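You operate a simulated robot arm through the tools that you are given. There is no shell and no other tool. Be economical: measure what you need, move in short steps, check, and stop when the job is done.

You are at the controls of a simulated two-armed robot. One attempt, no reset.

## Task
On the grey table, fold the blue cloth in half, so that its two short edges meet.

The check looks at the end state, three seconds after you hand in, the way a careful person would. Anything else that was tipped, shoved, dropped, spilled or broken makes it a failure. Flat cloth is picked up by pressing the open fingertips on it (5 to 10 N) and closing them slowly along it; thin cloth reads only 2 to 8 mm in the jaws.

## Robot
Two 6-joint arms with two-finger parallel grippers on one trunk, on a base that drives. Base frame: it is fixed to the floor where the robot stands at the start and does not move with it; the origin is under the middle of the robot, x ahead of it, y to its left, z up; the surface under the hand at the start is at about z = 0.75. Readings come in m, rad, newtons and seconds.
The left shoulder is at the start at [0.28, 0.185, 0.93], the right one opposite. With the tool pointing down near the work surface each hand reaches from about 0.56 to 0.94 m from the robot's upright axis, wherever it stands, measured 20 degrees to its own side. Places, roughly: grey table [1.1, -0.1, 0.8]. Payload 1.57 kg a hand.
The TCP of each hand is the grasp point between the finger pads, 0.03 m short of the fingertips. In the tool frame z runs along the fingers and y along their closing line. Largest opening 0.08 m; finger width 0.017, thickness 0.012; the body of the gripper, 0.04 by 0.082 m, starts 0.08 m behind the TCP.
Orientation is that of the tool frame in the base frame, as a unit quaternion [x, y, z, w]. With the fingers straight down and closing along the base's y, the tool's x points along the base's -x, its y along +y and its z along -z.

## Interface
- The arms move only by the tool play_rows. It takes "left_deltas", "right_deltas" or both (then of equal length, played together; a hand with none holds still); each is a list of rows, each an object (a shift or turn left out is 0, a gripper value left out holds the last) with "fingers": the finger opening in m, from 0 to 0.08; "slide": the shift along the tool's x, y, z in m, a list of three; "angular": the turn, a rotation vector about the tool's x, y, z in rad, a list of three. In form: [{"fingers": fingers, "slide": [tx, ty, tz], "angular": [wx, wy, wz]}, ...]. A call has 1 to 20 rows; each row shifts and turns the commanded pose from where the row before left it, along the tool's axes as they then stand. Each row takes 0.2 s and may step no farther than 0.05 m and 0.15 rad from the row before; otherwise, or with a gripper value out of range, the whole call is refused. A pose out of reach is approached as far as the arm can. The call stops where the force on the tool passes 40 N (or 10 N more than at its start, if that is more) or the arm is blocked; 0.2 s more then pass. The fingers move at their own pace (about 0.153 m/s each) and stop on an object; they squeeze with about 41 N. The grip force told is the motor's: it shows also when the fingers shut on nothing. Time passes only in rows, and 0.2 s behind the last, so rows that do not move let the fingers close. It gives the time, the measured TCP pose, the force on the tool (base axes), the opening and the grip force at its end, in the units of the frame above (readings bear some noise), with the torque about the TCP (base axes, N m) and any sound that the robot's microphone picked up.
- Cameras (640 x 400 px; columns grow to the right, rows downward): "scene" is now at [0.2269, -0.0051, 1.3568]; the picture's right is [-0.07, -1.00, 0.00], its down [-0.86, 0.06, -0.50] and it looks along [0.50, -0.03, -0.86] (base axes); focal length 296 px, centre (320, 200). "left" rides on the left gripper at [0.072, 0.007, -0.122] in its tool frame; the picture's right is [-0.09, 1.00, 0.00], its down [-0.84, -0.08, -0.54] and it looks along [-0.54, -0.05, 0.84] (tool axes); focal length 238 px, centre (320, 200). "right" rides on the right gripper at [0.072, -0.007, -0.122] in its tool frame; the picture's right is [0.09, 1.00, 0.00], its down [-0.84, 0.08, -0.54] and it looks along [-0.54, 0.05, 0.84] (tool axes); focal length 238 px, centre (320, 200). There is no depth. A picture from a camera that has moved, and an enlarged one, comes with that camera's place and axes in the base frame and with its lens.
- snapshot(camera): a new picture of that camera. No time passes.
- raise_lower(by): slides the trunk up (or, below 0, down) by that many m; the arms and the scene camera ride with it, the base frame stays. It gives what a move gives, with no picture.
- base_move(legs): drives the robot by 1 to 6 legs, each [ahead, turn to the left] in m and rad, along the robot's own axes; the way and the turn of a leg run together, so that a leg with both is an arc; at most 1.5 m and 3.142 rad a leg. The arms and the cameras ride along, it lands a little off, and it stops where it bumps. It gives what a move gives.
- turn_head(pan, tilt): turns the head with the scene camera to pan (to the left, within 1.501 rad either way) and tilt (down, from -0.506 to 1.204), counted from straight ahead of the robot. It gives what a move gives.
- zoom(camera, box): a new picture of the part [left, top, right, bottom] of that camera's present view, enlarged. No time passes.
- job_done(): hands the job in; it is judged then, once.

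Go step by step. Nothing tells you exact positions but the pictures and the camera data: compare them with the known pose of the tool, close in by small moves and look again before you grip or let go. The budget is 120 turns and 92 pictures, counting those below and the enlarged ones. Unless the task says otherwise, let go and move clear before handing in, and close with one line.

The tools are called after "Call:" as name(argument=value, ...) on one line, values as JSON. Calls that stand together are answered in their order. play_rows: Moves the arms, as the interface text tells. Its arguments: {"type":"object","properties":{"left_deltas":{"type":"array","items":{"type":"object","properties":{"fingers":{"type":"number"},"slide":{"type":"array","items":{"type":"number"}},"angular":{"type":"array","items":{"type":"number"}}}}},"right_deltas":{"type":"array","items":{"type":"object","properties":{"fingers":{"type":"number"},"slide":{"type":"array","items":{"type":"number"}},"angular":{"type":"array","items":{"type":"number"}}}}}},"required":[]} The other tools are called the same way: raise_lower (by) slides the trunk up or down; base_move (legs) drives the base; turn_head (pan, tilt) turns the head that bears the scene camera; snapshot (camera) takes a picture; zoom (camera, box) takes an enlarged picture of a part of a camera's view; job_done () hands the job in.

At the start:

```text
clock: 0.0
left_tcp_pos: [0.5878, 0.1589, 0.9978]
left_ee_rot: [0.0, 1.0, 0.0, 0.0]
left_ft_force: [0.3, 0.3, -0.5]
left_torque: [0.03, -0.02, 0.01]
left_gripper_width: 0.0799
left_finger_force: 0.0
right_tcp_pos: [0.55, -0.3108, 0.9415]
right_ee_rot: [0.001, 1.0, 0.0, -0.001]
right_ft_force: [-0.3, -0.5, -0.1]
right_torque: [-0.01, -0.05, -0.01]
right_gripper_width: 0.08
right_finger_force: 0.2
trunk travel left (down, up): [-0.625, 0.365]
robot x, y, heading: [0.0004, -0.0053, -0.0]
head pan, tilt: [-0.068, 1.042]
```

scene: 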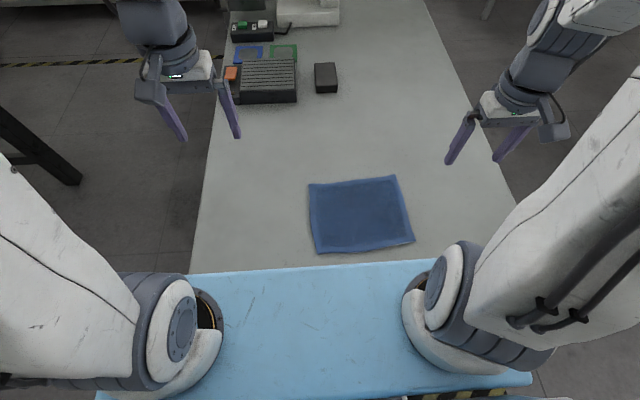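
right: 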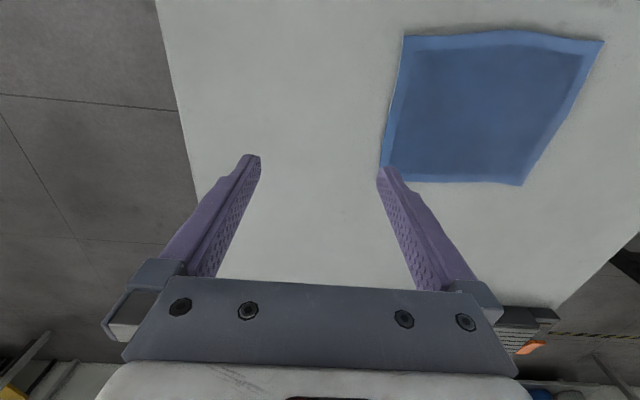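
left: 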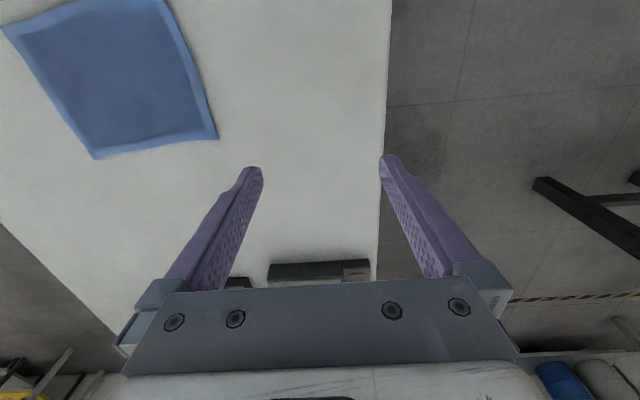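

The blue cloth lies about x 0.45–0.63, y −0.22–0.0, with its short edges on the left and right. I will look around first to see whether the base can be turned to suit a two-handed fold.

Call:
zoom(camera="scene", box=[280, 150, 440, 270])

Call:
turn_head(pan=1.2, tilt=0.8)

Call:
snapshot(camera="scene")

Call:
turn_head(pan=0.3, tilt=1.2)

Call:
snapshot(camera="scene")

```text
3.33 times, centred on (360, 210) of scene
camera zoom: at [0.2269, -0.0051, 1.3568], right [-0.07, -1.0, 0.0], down [-0.86, 0.06, -0.5], along [0.5, -0.03, -0.86], focal length 986 px, centre (187, 167)
```

zoom: 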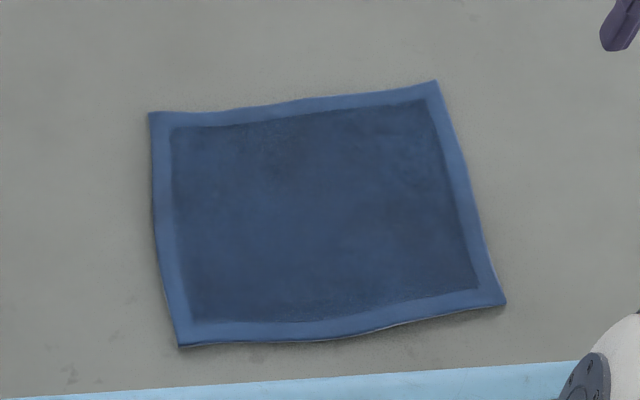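

```text
clock: 1.4
left_tcp_pos: [0.5875, 0.1583, 0.9966]
left_ee_rot: [0.0, 1.0, 0.001, 0.0]
left_ft_force: [0.2, -0.1, -0.8]
left_torque: [0.0, 0.01, 0.04]
left_gripper_width: 0.08
left_finger_force: 0.0
right_tcp_pos: [0.5493, -0.3119, 0.941]
right_ee_rot: [-0.001, 1.0, 0.001, 0.0]
right_ft_force: [1.0, 1.0, 0.1]
right_torque: [0.0, 0.0, 0.01]
right_gripper_width: 0.0802
right_finger_force: 0.0
trunk travel left (down, up): [-0.625, 0.365]
robot x, y, heading: [0.0005, 0.0005, 0.001]
head pan, tilt: [1.201, 0.799]
```

```text
87 pictures are left
camera scene: at [0.1893, 0.0747, 1.3748], right [0.93, -0.36, 0.0], down [-0.26, -0.67, -0.7], along [0.25, 0.65, -0.72], focal length 296 px, centre (320, 200)
```

scene: 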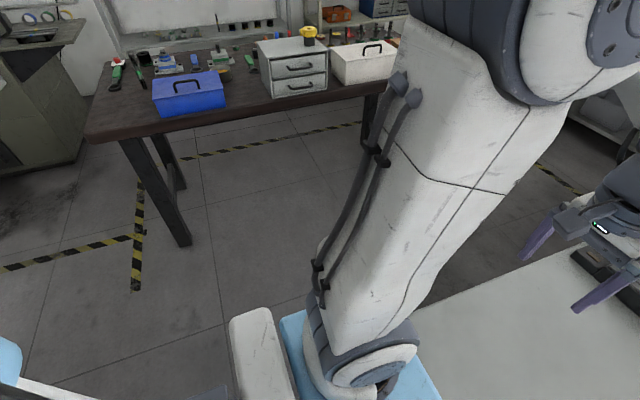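

```text
clock: 2.6
left_tcp_pos: [0.5888, 0.1586, 0.9966]
left_ee_rot: [0.0, 1.0, 0.0, 0.001]
left_ft_force: [-0.4, 0.1, 0.0]
left_torque: [0.04, 0.03, -0.04]
left_gripper_width: 0.08
left_finger_force: 0.1
right_tcp_pos: [0.5503, -0.3109, 0.941]
right_ee_rot: [0.0, 1.0, 0.0, 0.001]
right_ft_force: [0.1, 0.0, -0.6]
right_torque: [0.02, 0.02, -0.01]
right_gripper_width: 0.0799
right_finger_force: 0.0
trunk travel left (down, up): [-0.625, 0.365]
robot x, y, heading: [-0.0004, -0.001, -0.001]
head pan, tilt: [0.3, 1.201]
```

```text
86 pictures are left
camera scene: at [0.2135, 0.0161, 1.3471], right [0.3, -0.95, 0.0], down [-0.89, -0.28, -0.36], along [0.35, 0.11, -0.93], focal length 296 px, centre (320, 200)
```

scene: 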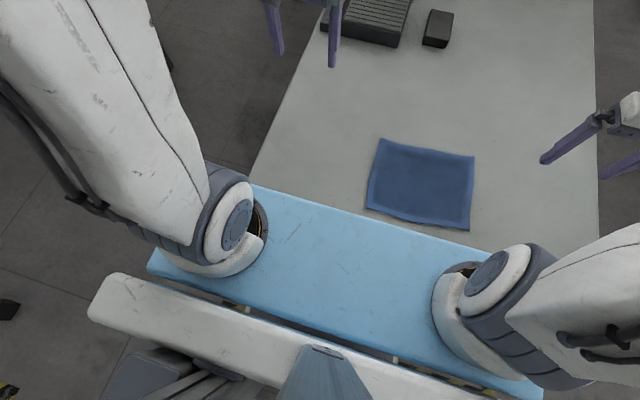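

The blue slab is the robot's own shoulder platform, and the floor to the left is clear. I'll back off straight and look again.

Call:
base_move(legs=[[-0.3, 0]])

Call:
turn_head(pan=0.0, tilt=1.0)

Call:
snapshot(camera="scene")

Call:
turn_head(pan=1.5, tilt=0.6)

Call:
snapshot(camera="scene")

```text
clock: 4.7
left_tcp_pos: [0.2881, 0.1577, 0.9969]
left_ee_rot: [0.0, 1.0, 0.0, 0.0]
left_ft_force: [0.9, -0.4, -0.2]
left_torque: [-0.01, 0.01, 0.02]
left_gripper_width: 0.0801
left_finger_force: 0.1
right_tcp_pos: [0.2475, -0.3111, 0.9406]
right_ee_rot: [0.0, 1.0, -0.001, 0.0]
right_ft_force: [0.3, 0.4, 0.6]
right_torque: [-0.04, 0.03, 0.01]
right_gripper_width: 0.0799
right_finger_force: 0.1
trunk travel left (down, up): [-0.625, 0.365]
robot x, y, heading: [-0.3005, 0.0007, 0.002]
head pan, tilt: [0.3, 1.201]
```

```text
clock: 5.5
left_tcp_pos: [0.2862, 0.1574, 0.9967]
left_ee_rot: [0.001, 1.0, 0.0, 0.001]
left_ft_force: [0.0, 0.2, 0.1]
left_torque: [-0.01, -0.02, 0.02]
left_gripper_width: 0.08
left_finger_force: 0.1
right_tcp_pos: [0.2476, -0.3115, 0.9412]
right_ee_rot: [0.001, 1.0, 0.0, 0.0]
right_ft_force: [-0.7, -0.6, 0.1]
right_torque: [-0.01, 0.04, 0.02]
right_gripper_width: 0.0799
right_finger_force: 0.0
trunk travel left (down, up): [-0.625, 0.365]
robot x, y, heading: [-0.3021, 0.001, -0.002]
head pan, tilt: [0.0, 1.0]
```

```text
85 pictures are left
camera scene: at [-0.0716, -0.0006, 1.3596], right [0.0, -1.0, 0.0], down [-0.84, 0.0, -0.54], along [0.54, 0.0, -0.84], focal length 296 px, centre (320, 200)
```

scene: 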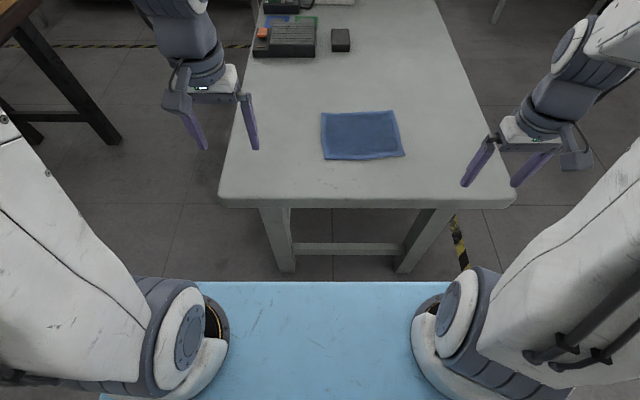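

```text
clock: 7.1
left_tcp_pos: [0.2859, 0.1577, 0.9975]
left_ee_rot: [0.001, 1.0, 0.0, 0.0]
left_ft_force: [-0.6, 0.6, -0.6]
left_torque: [0.01, 0.02, 0.02]
left_gripper_width: 0.08
left_finger_force: 0.0
right_tcp_pos: [0.2469, -0.3121, 0.9395]
right_ee_rot: [0.001, 1.0, 0.0, 0.0]
right_ft_force: [-1.0, -0.1, -0.4]
right_torque: [-0.01, -0.02, 0.02]
right_gripper_width: 0.0798
right_finger_force: 0.1
trunk travel left (down, up): [-0.625, 0.365]
robot x, y, heading: [-0.3023, 0.0003, 0.004]
head pan, tilt: [1.499, 0.6]
```

```text
84 pictures are left
camera scene: at [-0.1348, 0.0876, 1.3917], right [1.0, -0.07, 0.0], down [-0.04, -0.56, -0.82], along [0.06, 0.82, -0.57], focal length 296 px, centre (320, 200)
```

scene: 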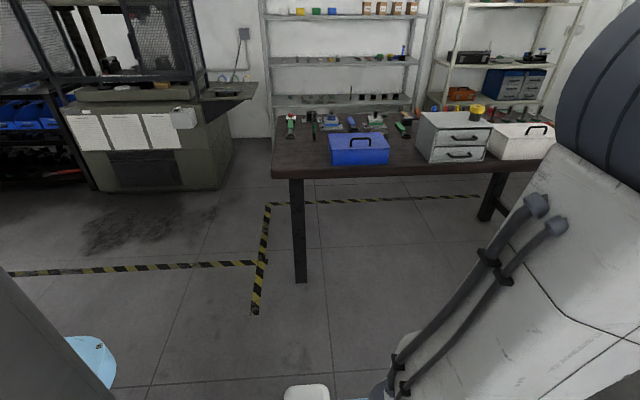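

Table edge is at x≈0.31, left edge y≈0.24; cloth about 0.23 × 0.18 m centred (0.547, −0.12). I want to stand at the table's near-left corner, heading about −0.5 rad; checking the right side first.

Call:
turn_head(pan=-1.5, tilt=0.6)

Call:
snapshot(camera="scene")

```text
clock: 9.7
left_tcp_pos: [0.2878, 0.1571, 0.9979]
left_ee_rot: [0.0, 1.0, 0.0, 0.0]
left_ft_force: [-0.5, -0.4, 0.6]
left_torque: [0.0, 0.01, 0.0]
left_gripper_width: 0.0798
left_finger_force: 0.0
right_tcp_pos: [0.2471, -0.3131, 0.9409]
right_ee_rot: [0.001, 1.0, 0.0, 0.0]
right_ft_force: [0.4, 1.0, -0.1]
right_torque: [0.01, 0.03, 0.01]
right_gripper_width: 0.08
right_finger_force: 0.0
trunk travel left (down, up): [-0.625, 0.365]
robot x, y, heading: [-0.2987, 0.0037, -0.003]
head pan, tilt: [-1.499, 0.6]
```

```text
83 pictures are left
camera scene: at [-0.135, -0.0887, 1.3917], right [-1.0, -0.07, 0.0], down [-0.04, 0.56, -0.83], along [0.06, -0.82, -0.56], focal length 296 px, centre (320, 200)
```

scene: 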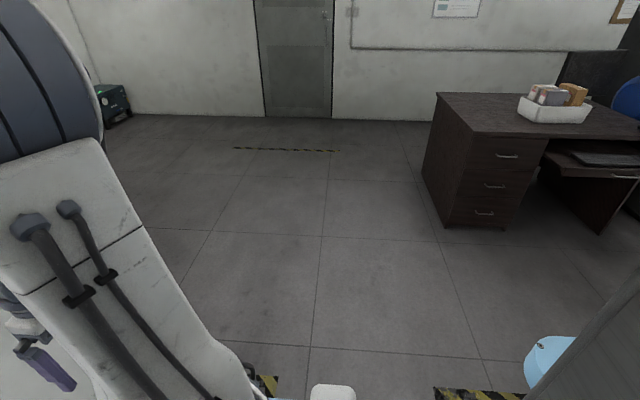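

The right side is clear, so I'll drive: turn right, reverse, turn back.

Call:
base_move(legs=[[0, -1.1], [-0.53, 0], [0, 0.6]])

Call:
turn_head(pan=0.0, tilt=0.8)

Call:
snapshot(camera="scene")

```text
clock: 17.2
left_tcp_pos: [0.0517, 0.3224, 0.9964]
left_ee_rot: [0.256, 0.967, 0.001, 0.0]
left_ft_force: [0.1, 0.7, -0.7]
left_torque: [0.02, -0.01, -0.02]
left_gripper_width: 0.08
left_finger_force: 0.1
right_tcp_pos: [-0.2128, -0.0666, 0.9407]
right_ee_rot: [0.256, 0.967, 0.0, 0.0]
right_ft_force: [-0.3, 0.1, -0.3]
right_torque: [-0.02, 0.02, 0.01]
right_gripper_width: 0.0799
right_finger_force: 0.1
trunk travel left (down, up): [-0.625, 0.365]
robot x, y, heading: [-0.5329, 0.475, -0.513]
head pan, tilt: [-1.499, 0.6]
```

```text
clock: 18.8
left_tcp_pos: [0.0532, 0.3222, 0.9982]
left_ee_rot: [0.256, 0.967, 0.0, 0.0]
left_ft_force: [0.2, -0.3, -0.5]
left_torque: [0.03, 0.04, -0.04]
left_gripper_width: 0.0796
left_finger_force: 0.0
right_tcp_pos: [-0.213, -0.066, 0.9415]
right_ee_rot: [0.256, 0.967, 0.0, 0.0]
right_ft_force: [0.5, -0.1, -0.2]
right_torque: [0.04, 0.0, 0.0]
right_gripper_width: 0.0799
right_finger_force: 0.0
trunk travel left (down, up): [-0.625, 0.365]
robot x, y, heading: [-0.5371, 0.4738, -0.521]
head pan, tilt: [0.0, 0.799]
```

```text
82 pictures are left
camera scene: at [-0.3269, 0.357, 1.3748], right [-0.49, -0.87, 0.0], down [-0.62, 0.35, -0.7], along [0.61, -0.34, -0.72], focal length 296 px, centre (320, 200)
```

scene: 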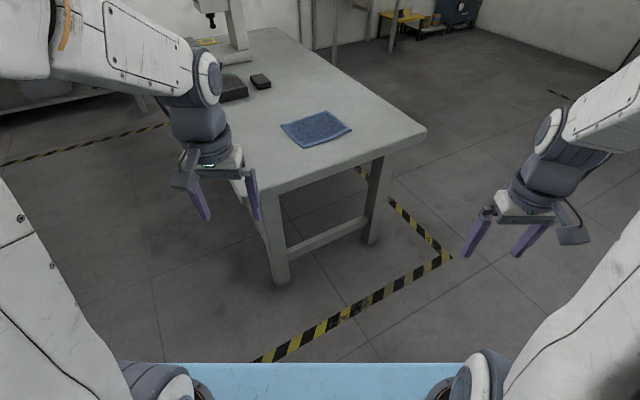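

The way ahead is clear. Driving forward to the working position.

Call:
base_move(legs=[[0.53, 0.0]])

Call:
turn_head(pan=0.0, tilt=0.95)

Call:
snapshot(camera="scene")

Call:
zoom(camera="scene", box=[240, 90, 400, 190])

```text
clock: 21.9
left_tcp_pos: [0.5175, 0.0603, 0.9983]
left_ee_rot: [0.256, 0.967, 0.0, 0.0]
left_ft_force: [-1.0, -0.2, 0.3]
left_torque: [0.01, 0.0, 0.01]
left_gripper_width: 0.08
left_finger_force: 0.0
right_tcp_pos: [0.2501, -0.3291, 0.9407]
right_ee_rot: [0.255, 0.967, 0.0, 0.001]
right_ft_force: [0.2, -0.6, 0.2]
right_torque: [-0.03, -0.04, -0.01]
right_gripper_width: 0.0801
right_finger_force: 0.0
trunk travel left (down, up): [-0.625, 0.365]
robot x, y, heading: [-0.0736, 0.2133, -0.513]
head pan, tilt: [0.0, 0.799]
```

```text
clock: 22.6
left_tcp_pos: [0.5161, 0.0592, 0.996]
left_ee_rot: [0.256, 0.967, 0.0, 0.0]
left_ft_force: [0.4, -0.2, 0.7]
left_torque: [0.0, 0.02, 0.04]
left_gripper_width: 0.0801
left_finger_force: 0.0
right_tcp_pos: [0.2508, -0.3281, 0.9397]
right_ee_rot: [0.256, 0.967, 0.0, 0.0]
right_ft_force: [0.3, 0.0, -0.3]
right_torque: [0.0, -0.01, 0.01]
right_gripper_width: 0.0799
right_finger_force: 0.1
trunk travel left (down, up): [-0.625, 0.365]
robot x, y, heading: [-0.0722, 0.2116, -0.516]
head pan, tilt: [0.0, 0.949]
```

```text
81 pictures are left
camera scene: at [0.1296, 0.0982, 1.3633], right [-0.49, -0.87, 0.0], down [-0.71, 0.4, -0.58], along [0.51, -0.29, -0.81], focal length 296 px, centre (320, 200)
```

scene: 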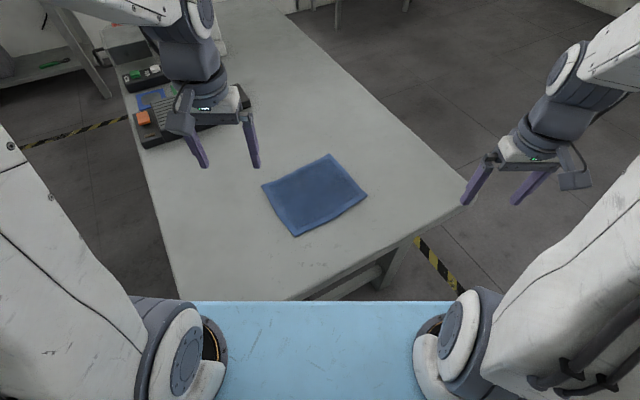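

```text
4.00 times, centred on (320, 140) of scene
camera zoom: at [0.1296, 0.0982, 1.3633], right [-0.49, -0.87, 0.0], down [-0.71, 0.4, -0.58], along [0.51, -0.29, -0.81], focal length 1184 px, centre (320, 440)
```

zoom: 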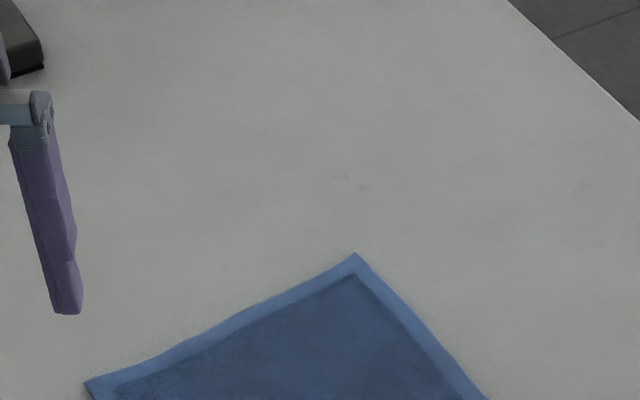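

The robot now stands at (−0.07, 0.21), heading −0.516; the cloth corners are at about A(.637,−.013), B(.647,−.225), C(.477,−.236), D(.451,−.023). I'll bring both hands above the short edge AD and turn them to close along it.

Call:
play_rows(left_deltas=[{"fingers": 0.035, "slide": [-0.0125, -0.0026, 0.0097]}, {"slide": [-0.0125, -0.0026, 0.0097]}, {"slide": [-0.0125, -0.0026, 0.0097]}, {"slide": [-0.0125, -0.0026, 0.0097]}, {"slide": [-0.0125, -0.0026, 0.0097]}, {"slide": [-0.0125, -0.0026, 0.0097]}, {"slide": [-0.0125, -0.0026, 0.0097]}, {"slide": [-0.0125, -0.0026, 0.0097]}, {"slide": [-0.0125, -0.0026, 0.0097]}, {"slide": [-0.0125, -0.0026, 0.0097]}, {"angular": [0, 0, 0.1244]}, {"angular": [0, 0, 0.1244]}, {"angular": [0, 0, 0.1244]}, {"angular": [0, 0, 0.1244]}, {"angular": [0, 0, 0.1244]}, {"angular": [0, 0, 0.1244]}, {"angular": [0, 0, 0.1244]}, {"angular": [0, 0, 0.1244]}], right_deltas=[{"fingers": 0.035, "slide": [-0.0052, 0.0367, 0.004]}, {"slide": [-0.0052, 0.0367, 0.004]}, {"slide": [-0.0052, 0.0367, 0.004]}, {"slide": [-0.0052, 0.0367, 0.004]}, {"slide": [-0.0052, 0.0367, 0.004]}, {"slide": [-0.0052, 0.0367, 0.004]}, {"slide": [-0.0052, 0.0367, 0.004]}, {"slide": [-0.0052, 0.0367, 0.004]}, {"slide": [-0.0052, 0.0367, 0.004]}, {"slide": [-0.0052, 0.0367, 0.004]}, {"angular": [0, 0, 0.1244]}, {"angular": [0, 0, 0.1244]}, {"angular": [0, 0, 0.1244]}, {"angular": [0, 0, 0.1244]}, {"angular": [0, 0, 0.1244]}, {"angular": [0, 0, 0.1244]}, {"angular": [0, 0, 0.1244]}, {"angular": [0, 0, 0.1244]}])

Call:
snapshot(camera="scene")

Call:
snapshot(camera="left")

Call:
snapshot(camera="right")

```text
clock: 26.4
left_tcp_pos: [0.6135, -0.0241, 0.9008]
left_ee_rot: [0.687, 0.727, 0.0, -0.001]
left_ft_force: [-0.5, -0.2, -0.9]
left_torque: [-0.03, -0.04, 0.01]
left_gripper_width: 0.0352
left_finger_force: 0.1
right_tcp_pos: [0.4776, -0.037, 0.9003]
right_ee_rot: [0.687, 0.727, 0.001, 0.0]
right_ft_force: [-0.3, 0.3, -0.1]
right_torque: [0.0, 0.01, -0.01]
right_gripper_width: 0.0348
right_finger_force: 0.1
trunk travel left (down, up): [-0.625, 0.365]
robot x, y, heading: [-0.0729, 0.2166, -0.518]
head pan, tilt: [0.0, 0.949]
```

```text
79 pictures are left
camera scene: at [0.1296, 0.0983, 1.3633], right [-0.49, -0.87, 0.0], down [-0.71, 0.4, -0.58], along [0.51, -0.29, -0.81], focal length 296 px, centre (320, 200)
```

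scene: 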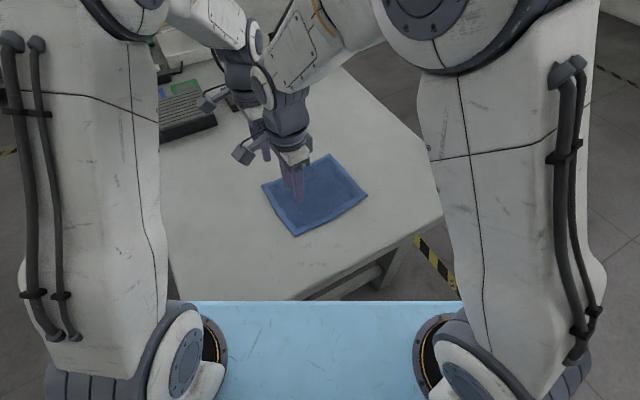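

```text
78 pictures are left
camera left: at [0.615, 0.0477, 1.024], right [1.0, -0.04, 0.0], down [-0.03, -0.84, 0.54], along [-0.02, -0.54, -0.84], focal length 238 px, centre (320, 200)
```

left: 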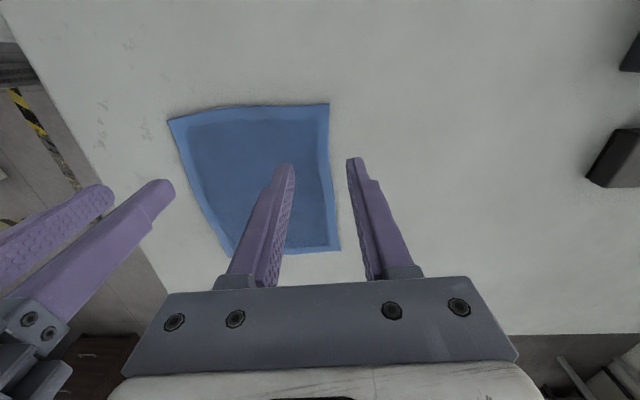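

```text
77 pictures are left
camera right: at [0.4666, 0.036, 1.0238], right [0.99, 0.15, 0.0], down [0.12, -0.83, 0.54], along [0.08, -0.54, -0.84], focal length 238 px, centre (320, 200)
```

right: 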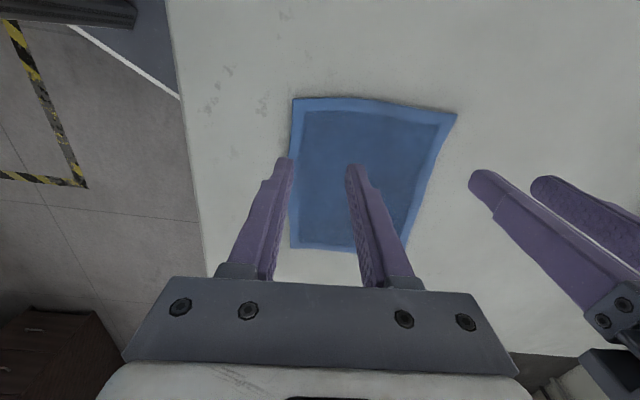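

From both wrist cameras: A≈(.626,−.005), D≈(.445,−.014), B≈(.640,−.222), C≈(.465,−.234). I'll shift over the edge, and descend to just above the cloth.

Call:
play_rows(left_deltas=[{"fingers": 0.03, "slide": [0.008, -0.0161, 0.02]}, {"slide": [0, 0, 0.025]}, {"slide": [0, 0, 0.025]}, {"slide": [0, 0, 0.02]}, {"slide": [0, 0, 0.01]}, {}], right_deltas=[{"fingers": 0.03, "slide": [0.0137, -0.0028, 0.02]}, {"slide": [0, 0, 0.025]}, {"slide": [0, 0, 0.025]}, {"slide": [0, 0, 0.02]}, {"slide": [0, 0, 0.01]}, {}])

Call:
snapshot(camera="left")

Call:
snapshot(camera="right")

```text
clock: 27.8
left_tcp_pos: [0.5953, -0.0165, 0.7996]
left_ee_rot: [0.687, 0.727, 0.0, 0.001]
left_ft_force: [0.1, -0.4, 0.1]
left_torque: [0.0, -0.04, 0.03]
left_gripper_width: 0.0301
left_finger_force: 0.0
right_tcp_pos: [0.4728, -0.0214, 0.8004]
right_ee_rot: [0.686, 0.727, 0.0, 0.0]
right_ft_force: [-0.1, 0.1, -0.9]
right_torque: [0.02, 0.01, 0.0]
right_gripper_width: 0.0299
right_finger_force: 0.1
trunk travel left (down, up): [-0.625, 0.365]
robot x, y, heading: [-0.0763, 0.2114, -0.514]
head pan, tilt: [0.0, 0.949]
```

```text
76 pictures are left
camera left: at [0.5983, 0.0549, 0.9233], right [1.0, -0.03, 0.0], down [-0.03, -0.84, 0.54], along [-0.02, -0.54, -0.84], focal length 238 px, centre (320, 200)
```

left: 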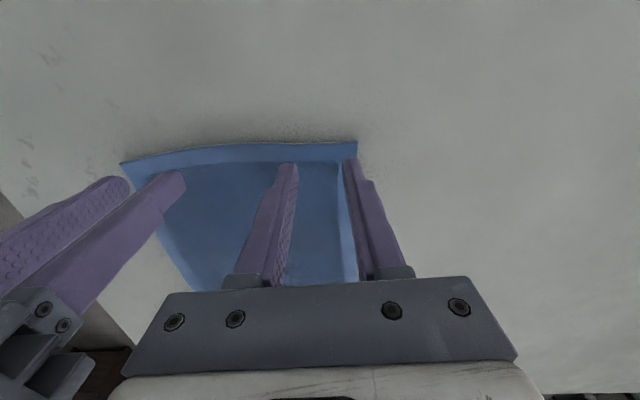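

```text
75 pictures are left
camera right: at [0.4629, 0.0496, 0.9239], right [0.99, 0.15, 0.0], down [0.13, -0.83, 0.54], along [0.08, -0.54, -0.84], focal length 238 px, centre (320, 200)
```

right: 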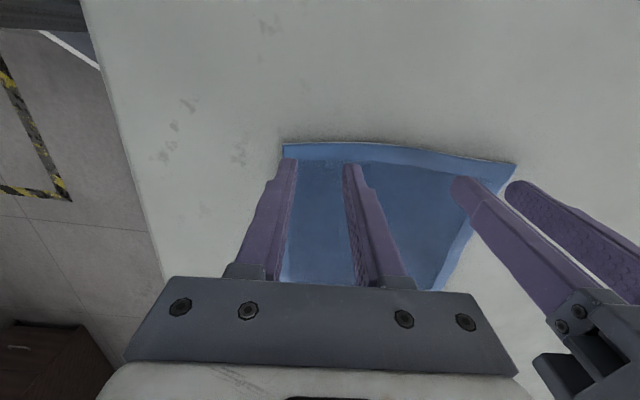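

The fingers line up with the edge; a few millimetres of correction on the right, then creep down.

Call:
play_rows(left_deltas=[{"slide": [0, 0, 0.005]}, {"slide": [0, 0, 0.005]}, {"slide": [0, 0, 0.004]}, {}], right_deltas=[{"slide": [-0.004, 0.002, 0.005]}, {"slide": [0, 0, 0.005]}, {"slide": [0, 0, 0.004]}, {}])

```text
clock: 28.8
left_tcp_pos: [0.5961, -0.0168, 0.786]
left_ee_rot: [0.687, 0.727, 0.0, 0.001]
left_ft_force: [0.7, -1.5, 0.7]
left_torque: [-0.01, 0.01, -0.01]
left_gripper_width: 0.0299
left_finger_force: 0.0
right_tcp_pos: [0.4768, -0.0247, 0.7865]
right_ee_rot: [0.686, 0.727, 0.001, -0.001]
right_ft_force: [0.1, 0.4, -0.5]
right_torque: [-0.02, 0.01, -0.01]
right_gripper_width: 0.0301
right_finger_force: 0.0
trunk travel left (down, up): [-0.625, 0.365]
robot x, y, heading: [-0.073, 0.2129, -0.516]
head pan, tilt: [0.0, 0.949]
```

Call:
play_rows(left_deltas=[{"slide": [0, 0, 0.002]}, {"slide": [0, 0, 0.002]}, {}], right_deltas=[{"slide": [0, 0, 0.002]}, {"slide": [0, 0, 0.002]}, {}])

```text
clock: 29.6
left_tcp_pos: [0.596, -0.0173, 0.7824]
left_ee_rot: [0.686, 0.727, 0.001, 0.001]
left_ft_force: [-0.7, 0.7, 10.0]
left_torque: [0.03, 0.03, 0.0]
left_gripper_width: 0.0297
left_finger_force: 0.0
right_tcp_pos: [0.4755, -0.0264, 0.7843]
right_ee_rot: [0.686, 0.727, 0.0, 0.0]
right_ft_force: [1.2, -1.5, 5.9]
right_torque: [-0.03, 0.01, 0.0]
right_gripper_width: 0.0301
right_finger_force: 0.1
trunk travel left (down, up): [-0.625, 0.365]
robot x, y, heading: [-0.0699, 0.2175, -0.514]
head pan, tilt: [0.0, 0.949]
```

Both hands touch with 6–10 N. I'm closing slowly along the edge.

Call:
play_rows(left_deltas=[{"fingers": 0.027}, {"fingers": 0.024}, {"fingers": 0.021}, {"fingers": 0.018}, {"fingers": 0.015}], right_deltas=[{"fingers": 0.027}, {"fingers": 0.024}, {"fingers": 0.021}, {"fingers": 0.018}, {"fingers": 0.015}])

Call:
zoom(camera="left", box=[200, 100, 440, 250])

Call:
zoom(camera="right", box=[200, 100, 440, 250])

```text
clock: 30.8
left_tcp_pos: [0.5952, -0.0172, 0.7827]
left_ee_rot: [0.686, 0.727, 0.001, 0.0]
left_ft_force: [-1.8, -0.5, 14.0]
left_torque: [0.03, 0.05, 0.03]
left_gripper_width: 0.0138
left_finger_force: 0.1
right_tcp_pos: [0.4758, -0.0268, 0.7831]
right_ee_rot: [0.686, 0.728, 0.0, 0.0]
right_ft_force: [2.3, 0.6, 7.1]
right_torque: [0.02, -0.08, -0.02]
right_gripper_width: 0.0151
right_finger_force: 0.1
trunk travel left (down, up): [-0.625, 0.365]
robot x, y, heading: [-0.0719, 0.2136, -0.518]
head pan, tilt: [0.0, 0.949]
```

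```text
2.67 times, centred on (320, 175) of left
camera zoom: at [0.5979, 0.0552, 0.9064], right [1.0, -0.03, 0.0], down [-0.03, -0.84, 0.54], along [-0.02, -0.54, -0.84], focal length 636 px, centre (320, 267)
```

zoom: 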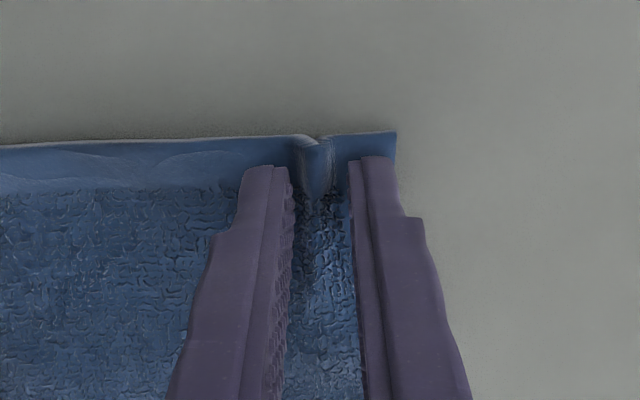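

```text
2.67 times, centred on (320, 175) of right
camera zoom: at [0.4647, 0.0457, 0.9064], right [0.99, 0.15, 0.0], down [0.13, -0.83, 0.54], along [0.08, -0.54, -0.84], focal length 636 px, centre (320, 267)
```

zoom: 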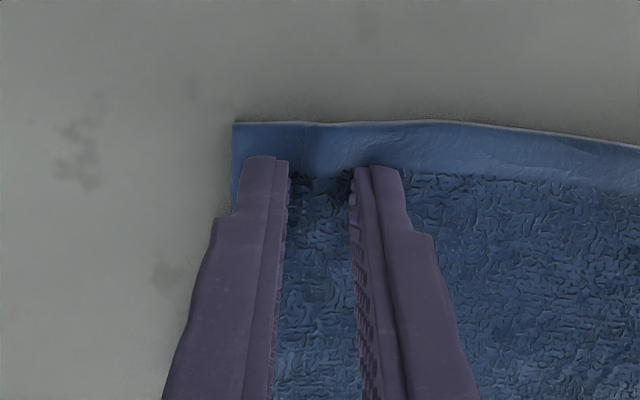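

A ridge is forming on the left, a weaker one on the right; I'll press the right slightly more and go on closing.

Call:
play_rows(left_deltas=[{"fingers": 0.012}, {"fingers": 0.009}, {"fingers": 0.006}, {"fingers": 0.003}, {"fingers": 0.0}, {}, {}], right_deltas=[{"fingers": 0.012, "slide": [0, 0, 0.001]}, {"fingers": 0.009}, {"fingers": 0.006}, {"fingers": 0.003}, {"fingers": 0.0}, {}, {}])

Call:
zoom(camera="left", box=[200, 100, 440, 250])

Call:
zoom(camera="right", box=[200, 100, 440, 250])

```text
clock: 32.4
left_tcp_pos: [0.5937, -0.0165, 0.7824]
left_ee_rot: [0.686, 0.727, 0.0, -0.001]
left_ft_force: [-16.2, -1.7, 17.6]
left_torque: [-0.04, 0.56, 0.03]
left_gripper_width: 0.004
left_finger_force: 24.6
right_tcp_pos: [0.477, -0.0264, 0.7824]
right_ee_rot: [0.687, 0.727, 0.002, 0.003]
right_ft_force: [15.8, 1.8, 11.4]
right_torque: [0.07, -0.51, 0.01]
right_gripper_width: 0.0039
right_finger_force: 24.8
trunk travel left (down, up): [-0.625, 0.365]
robot x, y, heading: [-0.0754, 0.2125, -0.519]
head pan, tilt: [0.0, 0.949]
```

```text
2.67 times, centred on (320, 175) of left
camera zoom: at [0.5972, 0.0553, 0.9064], right [1.0, -0.03, 0.0], down [-0.03, -0.84, 0.54], along [-0.02, -0.54, -0.84], focal length 636 px, centre (320, 267)
```

zoom: 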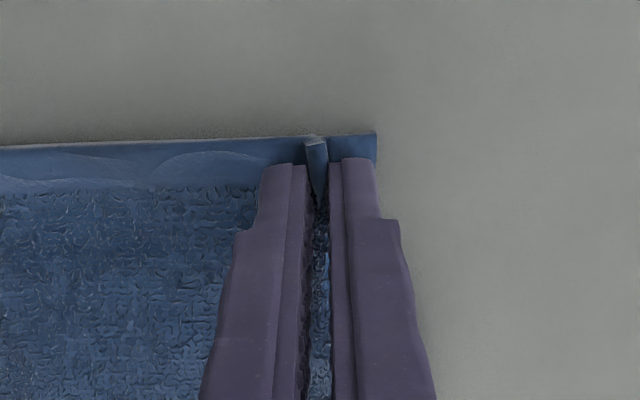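

```text
2.67 times, centred on (320, 175) of right
camera zoom: at [0.4659, 0.0459, 0.9061], right [0.99, 0.15, 0.01], down [0.12, -0.83, 0.54], along [0.09, -0.54, -0.84], focal length 636 px, centre (320, 267)
```

zoom: 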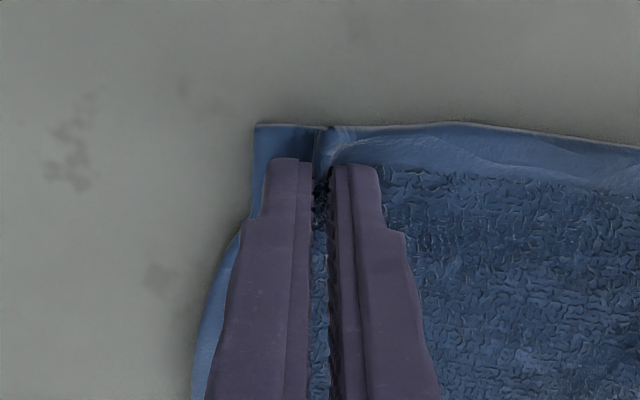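

Both jaws read 4 mm with the cloth taut between them (16 N). I'll ease them together slightly and lift a little to check the grip.

Call:
play_rows(left_deltas=[{"slide": [0, -0.003, -0.002]}, {"slide": [0, -0.002, -0.005]}, {"slide": [0, 0, -0.01]}, {"slide": [0, 0, -0.015]}, {}], right_deltas=[{"slide": [0, 0.003, -0.002]}, {"slide": [0, 0.002, -0.005]}, {"slide": [0, 0, -0.01]}, {"slide": [0, 0, -0.015]}, {}])

Call:
snapshot(camera="left")

Call:
snapshot(camera="right")

Call:
snapshot(camera="scene")

```text
clock: 33.6
left_tcp_pos: [0.5898, -0.0165, 0.813]
left_ee_rot: [0.687, 0.727, 0.0, 0.001]
left_ft_force: [-1.6, 0.6, -0.7]
left_torque: [-0.02, 0.02, 0.0]
left_gripper_width: 0.0038
left_finger_force: 24.2
right_tcp_pos: [0.4799, -0.0259, 0.8145]
right_ee_rot: [0.686, 0.727, 0.0, -0.001]
right_ft_force: [2.5, 0.0, 0.8]
right_torque: [0.0, -0.09, -0.04]
right_gripper_width: 0.0034
right_finger_force: 24.3
trunk travel left (down, up): [-0.625, 0.365]
robot x, y, heading: [-0.0735, 0.2107, -0.515]
head pan, tilt: [0.0, 0.949]
```

```text
70 pictures are left
camera left: at [0.593, 0.0552, 0.9377], right [1.0, -0.03, 0.0], down [-0.03, -0.84, 0.54], along [-0.02, -0.54, -0.84], focal length 238 px, centre (320, 200)
```

left: 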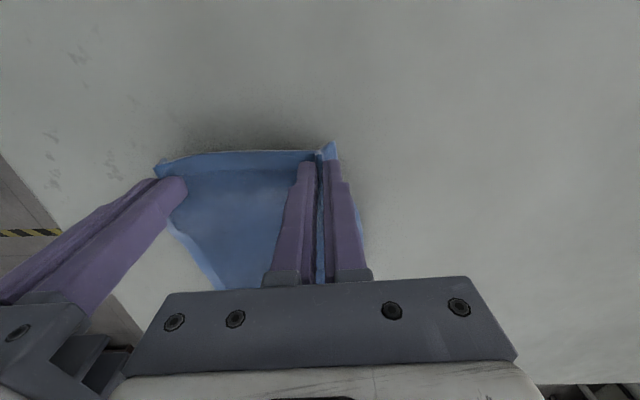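

```text
69 pictures are left
camera right: at [0.4696, 0.0455, 0.9362], right [0.99, 0.15, 0.0], down [0.13, -0.83, 0.54], along [0.08, -0.54, -0.84], focal length 238 px, centre (320, 200)
```

right: 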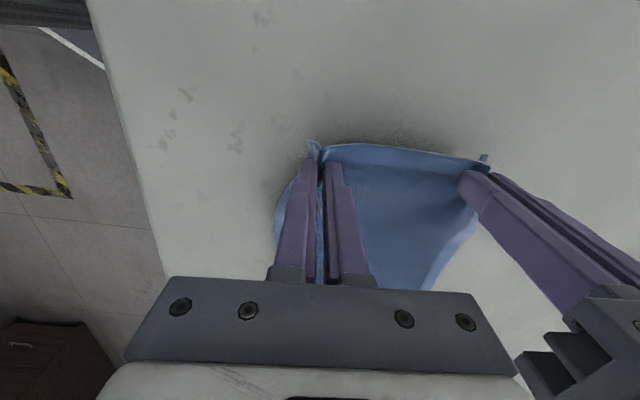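

```text
68 pictures are left
camera scene: at [0.1296, 0.0983, 1.3632], right [-0.49, -0.87, 0.0], down [-0.71, 0.4, -0.58], along [0.51, -0.29, -0.81], focal length 296 px, centre (320, 200)
```

scene: 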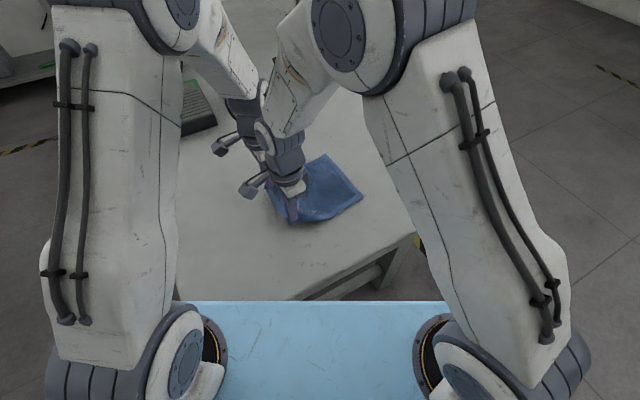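

The edge is held by both hands. Now the arc: carry it over the midline (s≈0.108), tilting the fingers gradually so the edge will stand up and fall outward.

Call:
play_rows(left_deltas=[{"slide": [-0.0108, 0, -0.011], "angular": [0, 0.05, 0]}, {"slide": [-0.0108, 0, -0.011], "angular": [0, 0.05, 0]}, {"slide": [-0.0128, 0, -0.0112], "angular": [0, 0.05, 0]}, {"slide": [-0.0128, 0, -0.0112], "angular": [0, 0.05, 0]}, {"slide": [-0.0123, 0, -0.0087], "angular": [0, 0.05, 0]}, {"slide": [-0.0123, 0, -0.0087], "angular": [0, 0.05, 0]}, {"slide": [-0.0127, 0, -0.0056], "angular": [0, 0.05, 0]}, {"slide": [-0.0127, 0, -0.0056], "angular": [0, 0.05, 0]}, {"slide": [-0.0137, 0, -0.003], "angular": [0, 0.05, 0]}, {"slide": [-0.0137, 0, -0.003], "angular": [0, 0.05, 0]}, {}], right_deltas=[{"slide": [-0.0108, 0, -0.011], "angular": [0, 0.05, 0]}, {"slide": [-0.0108, 0, -0.011], "angular": [0, 0.05, 0]}, {"slide": [-0.0128, 0, -0.0112], "angular": [0, 0.05, 0]}, {"slide": [-0.0128, 0, -0.0112], "angular": [0, 0.05, 0]}, {"slide": [-0.0123, 0, -0.0087], "angular": [0, 0.05, 0]}, {"slide": [-0.0123, 0, -0.0087], "angular": [0, 0.05, 0]}, {"slide": [-0.0127, 0, -0.0056], "angular": [0, 0.05, 0]}, {"slide": [-0.0127, 0, -0.0056], "angular": [0, 0.05, 0]}, {"slide": [-0.0137, 0, -0.003], "angular": [0, 0.05, 0]}, {"slide": [-0.0137, 0, -0.003], "angular": [0, 0.05, 0]}, {}])

Call:
snapshot(camera="left")

Call:
snapshot(camera="scene")

```text
clock: 36.0
left_tcp_pos: [0.5982, -0.1498, 0.8622]
left_ee_rot: [0.665, 0.705, 0.169, -0.18]
left_ft_force: [-1.8, -0.2, -0.4]
left_torque: [-0.03, 0.05, 0.0]
left_gripper_width: 0.0037
left_finger_force: 24.5
right_tcp_pos: [0.488, -0.1589, 0.8622]
right_ee_rot: [0.665, 0.704, 0.17, -0.18]
right_ft_force: [1.7, 0.4, 0.1]
right_torque: [0.01, -0.05, -0.01]
right_gripper_width: 0.0037
right_finger_force: 24.4
trunk travel left (down, up): [-0.625, 0.365]
robot x, y, heading: [-0.073, 0.213, -0.518]
head pan, tilt: [0.0, 0.949]
```

```text
67 pictures are left
camera left: at [0.6049, -0.1453, 1.0055], right [1.0, -0.02, -0.04], down [-0.02, -1.0, 0.07], along [-0.05, -0.07, -1.0], focal length 238 px, centre (320, 200)
```

left: 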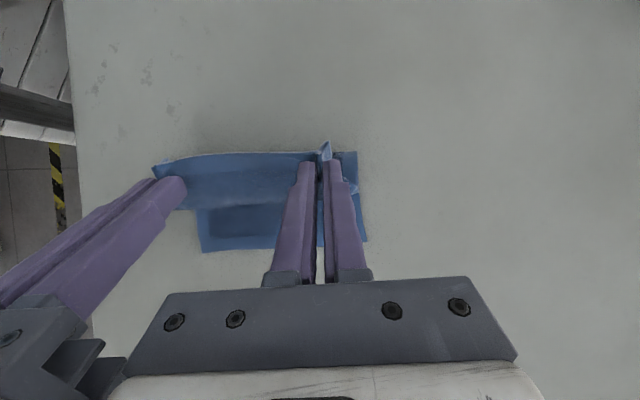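

```text
66 pictures are left
camera scene: at [0.1297, 0.0981, 1.3632], right [-0.49, -0.87, 0.0], down [-0.71, 0.4, -0.58], along [0.51, -0.29, -0.81], focal length 296 px, centre (320, 200)
```

scene: 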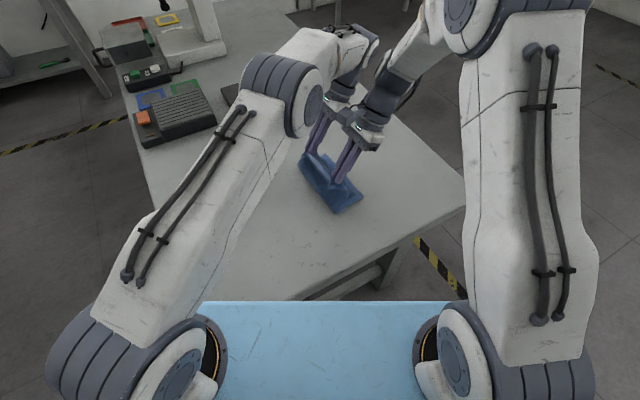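

The fold is forming nicely with the bottom half in place. I'll continue down to the far edge.

Call:
play_rows(left_deltas=[{"slide": [-0.0139, 0, 0], "angular": [0, 0.05, 0]}, {"slide": [-0.0139, 0, 0], "angular": [0, 0.05, 0]}, {"slide": [-0.0132, 0, 0.0023], "angular": [0, 0.025, 0]}, {"slide": [-0.0132, 0, 0.0023], "angular": [0, 0.025, 0]}, {"slide": [-0.0115, 0, 0.0043], "angular": [0, 0.025, 0]}, {"slide": [-0.0115, 0, 0.0043], "angular": [0, 0.025, 0]}, {}], right_deltas=[{"slide": [-0.0139, 0, 0], "angular": [0, 0.05, 0]}, {"slide": [-0.0139, 0, 0], "angular": [0, 0.05, 0]}, {"slide": [-0.0132, 0, 0.0023], "angular": [0, 0.025, 0]}, {"slide": [-0.0132, 0, 0.0023], "angular": [0, 0.025, 0]}, {"slide": [-0.0115, 0, 0.0043], "angular": [0, 0.025, 0]}, {"slide": [-0.0115, 0, 0.0043], "angular": [0, 0.025, 0]}, {}])

Call:
snapshot(camera="left")

Call:
snapshot(camera="right")

Call:
zoom(camera="scene", box=[240, 110, 440, 235])

```text
clock: 37.6
left_tcp_pos: [0.5645, -0.1582, 0.8088]
left_ee_rot: [0.646, 0.682, 0.235, -0.249]
left_ft_force: [-0.2, -0.7, 0.1]
left_torque: [-0.05, -0.05, -0.01]
left_gripper_width: 0.0037
left_finger_force: 25.1
left hand out of reach, approached as far as the arm can: row 2, 3, 4, 5, 6
right_tcp_pos: [0.4926, -0.2162, 0.8084]
right_ee_rot: [0.645, 0.683, 0.235, -0.248]
right_ft_force: [0.1, -0.7, 0.4]
right_torque: [-0.02, -0.01, -0.02]
right_gripper_width: 0.0035
right_finger_force: 24.0
trunk travel left (down, up): [-0.625, 0.365]
robot x, y, heading: [-0.0742, 0.2147, -0.517]
head pan, tilt: [0.0, 0.949]
```

```text
65 pictures are left
camera left: at [0.5725, -0.1809, 0.9506], right [1.0, -0.01, -0.06], down [-0.02, -0.99, -0.12], along [-0.06, 0.13, -0.99], focal length 238 px, centre (320, 200)
```

left: 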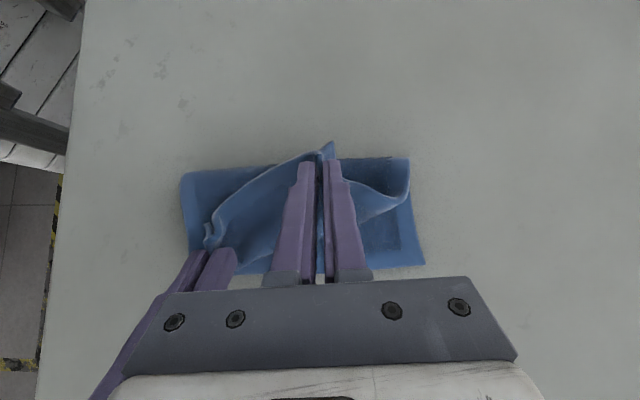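

```text
64 pictures are left
camera right: at [0.4873, -0.2389, 0.9493], right [0.99, 0.13, 0.06], down [0.13, -0.98, -0.12], along [0.04, 0.13, -0.99], focal length 238 px, centre (320, 200)
```

right: 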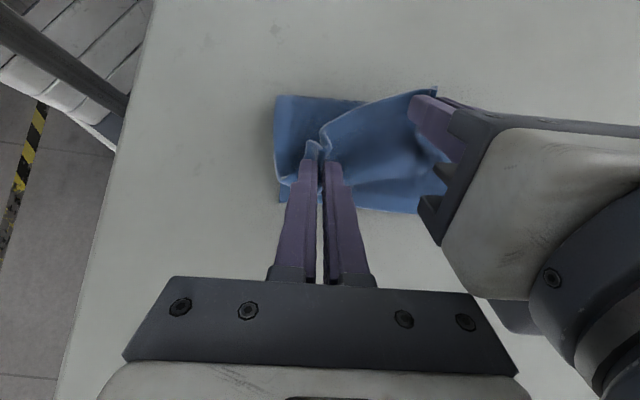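

```text
3.20 times, centred on (340, 172) of scene
camera zoom: at [0.1296, 0.0981, 1.3632], right [-0.49, -0.87, 0.0], down [-0.71, 0.4, -0.58], along [0.51, -0.29, -0.81], focal length 947 px, centre (256, 288)
```

zoom: 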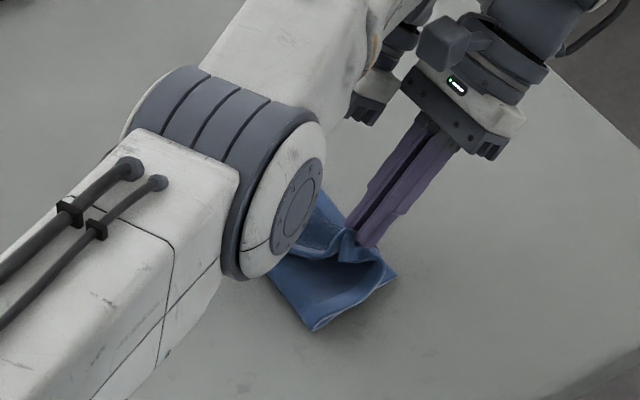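

The left hand ran out of reach because of the tilt, while the right arrived. I'll take the tilt back out of the left hand to regain reach.

Call:
play_rows(left_deltas=[{"angular": [0, -0.1, 0]}, {"angular": [0, -0.1, 0]}, {"angular": [0, -0.1, 0]}, {"angular": [0, -0.1, 0]}, {"angular": [0, -0.1, 0]}, {}])

Call:
snapshot(camera="scene")

```text
clock: 39.0
left_tcp_pos: [0.5751, -0.2225, 0.9681]
left_ee_rot: [0.681, 0.723, 0.071, -0.087]
left_ft_force: [-0.2, -0.6, 0.8]
left_torque: [-0.03, -0.05, 0.05]
left_gripper_width: 0.0001
left_finger_force: 21.6
left hand out of reach, approached as far as the arm can: row 1, 2, 3, 4, 5
right_tcp_pos: [0.4919, -0.2144, 0.8081]
right_ee_rot: [0.645, 0.683, 0.235, -0.249]
right_ft_force: [0.0, 0.1, -0.5]
right_torque: [-0.04, 0.03, -0.02]
right_gripper_width: 0.0032
right_finger_force: 23.9
trunk travel left (down, up): [-0.625, 0.365]
robot x, y, heading: [-0.0745, 0.2159, -0.516]
head pan, tilt: [0.0, 0.949]
```

```text
62 pictures are left
camera scene: at [0.1293, 0.0985, 1.3633], right [-0.49, -0.87, 0.0], down [-0.71, 0.4, -0.58], along [0.51, -0.29, -0.81], focal length 296 px, centre (320, 200)
```

scene: 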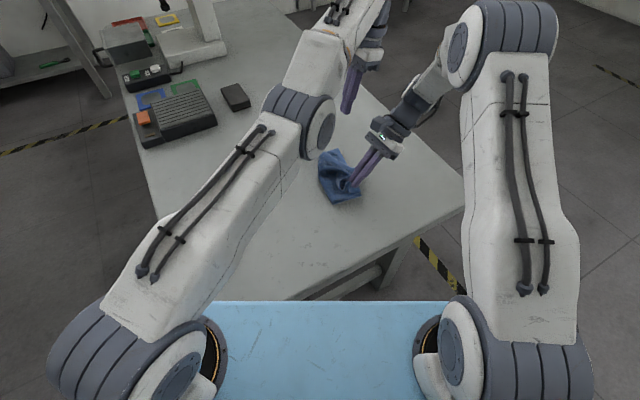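

The left arm swung upward and lost its corner; the right still holds its own. I'll draw the left hand clear and look at the cloth.

Call:
play_rows(left_deltas=[{"slide": [0.04, 0, 0]}, {"slide": [0.04, 0, 0]}, {"slide": [0.04, 0, 0]}, {"slide": [0.04, 0, 0]}, {"slide": [0.04, 0, 0]}, {}])

Call:
snapshot(camera="right")

Call:
snapshot(camera="left")

Call:
zoom(camera="scene", box=[240, 110, 440, 235])

```text
clock: 40.4
left_tcp_pos: [0.6685, -0.1469, 1.0045]
left_ee_rot: [0.683, 0.724, 0.068, -0.072]
left_ft_force: [0.4, 0.0, -0.7]
left_torque: [0.0, -0.01, 0.03]
left_gripper_width: 0.0002
left_finger_force: 21.9
left hand out of reach, approached as far as the arm can: row 1, 2, 3, 4, 5
right_tcp_pos: [0.4924, -0.2154, 0.8089]
right_ee_rot: [0.645, 0.683, 0.236, -0.249]
right_ft_force: [-0.5, -0.2, 0.2]
right_torque: [-0.03, 0.01, 0.0]
right_gripper_width: 0.0037
right_finger_force: 24.4
trunk travel left (down, up): [-0.625, 0.365]
robot x, y, heading: [-0.0728, 0.2139, -0.521]
head pan, tilt: [0.0, 0.949]
```

```text
61 pictures are left
camera right: at [0.4871, -0.2385, 0.9493], right [0.99, 0.13, 0.06], down [0.13, -0.98, -0.12], along [0.04, 0.13, -0.99], focal length 238 px, centre (320, 200)
```

right: 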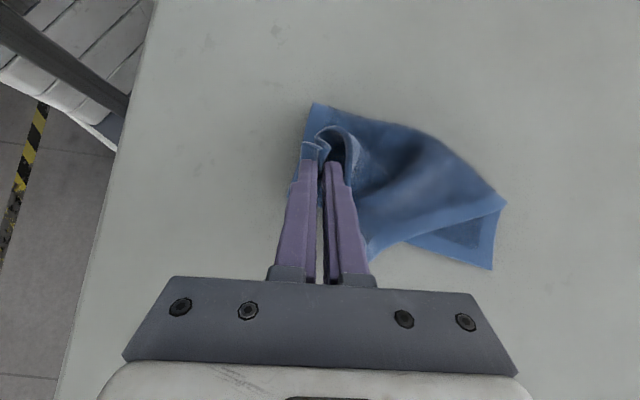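

```text
60 pictures are left
camera left: at [0.6717, -0.1005, 1.1405], right [1.0, -0.03, -0.02], down [-0.02, -0.93, 0.37], along [-0.03, -0.37, -0.93], focal length 238 px, centre (320, 200)
```

left: 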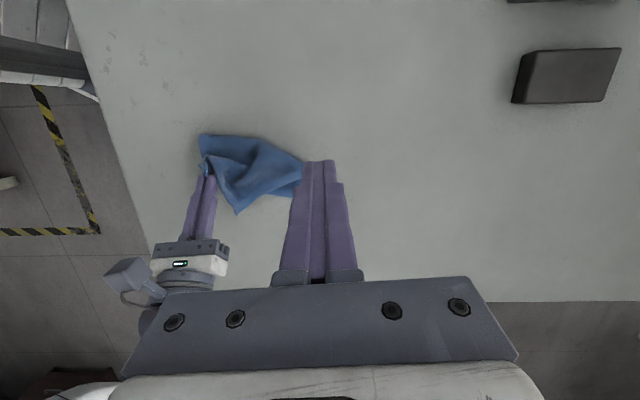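

```text
3.20 times, centred on (340, 172) of scene
camera zoom: at [0.1296, 0.0983, 1.3633], right [-0.49, -0.87, 0.0], down [-0.71, 0.4, -0.58], along [0.51, -0.29, -0.81], focal length 947 px, centre (256, 288)
```

zoom: 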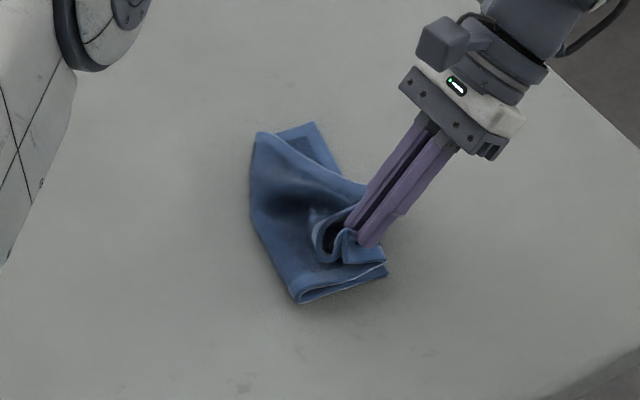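

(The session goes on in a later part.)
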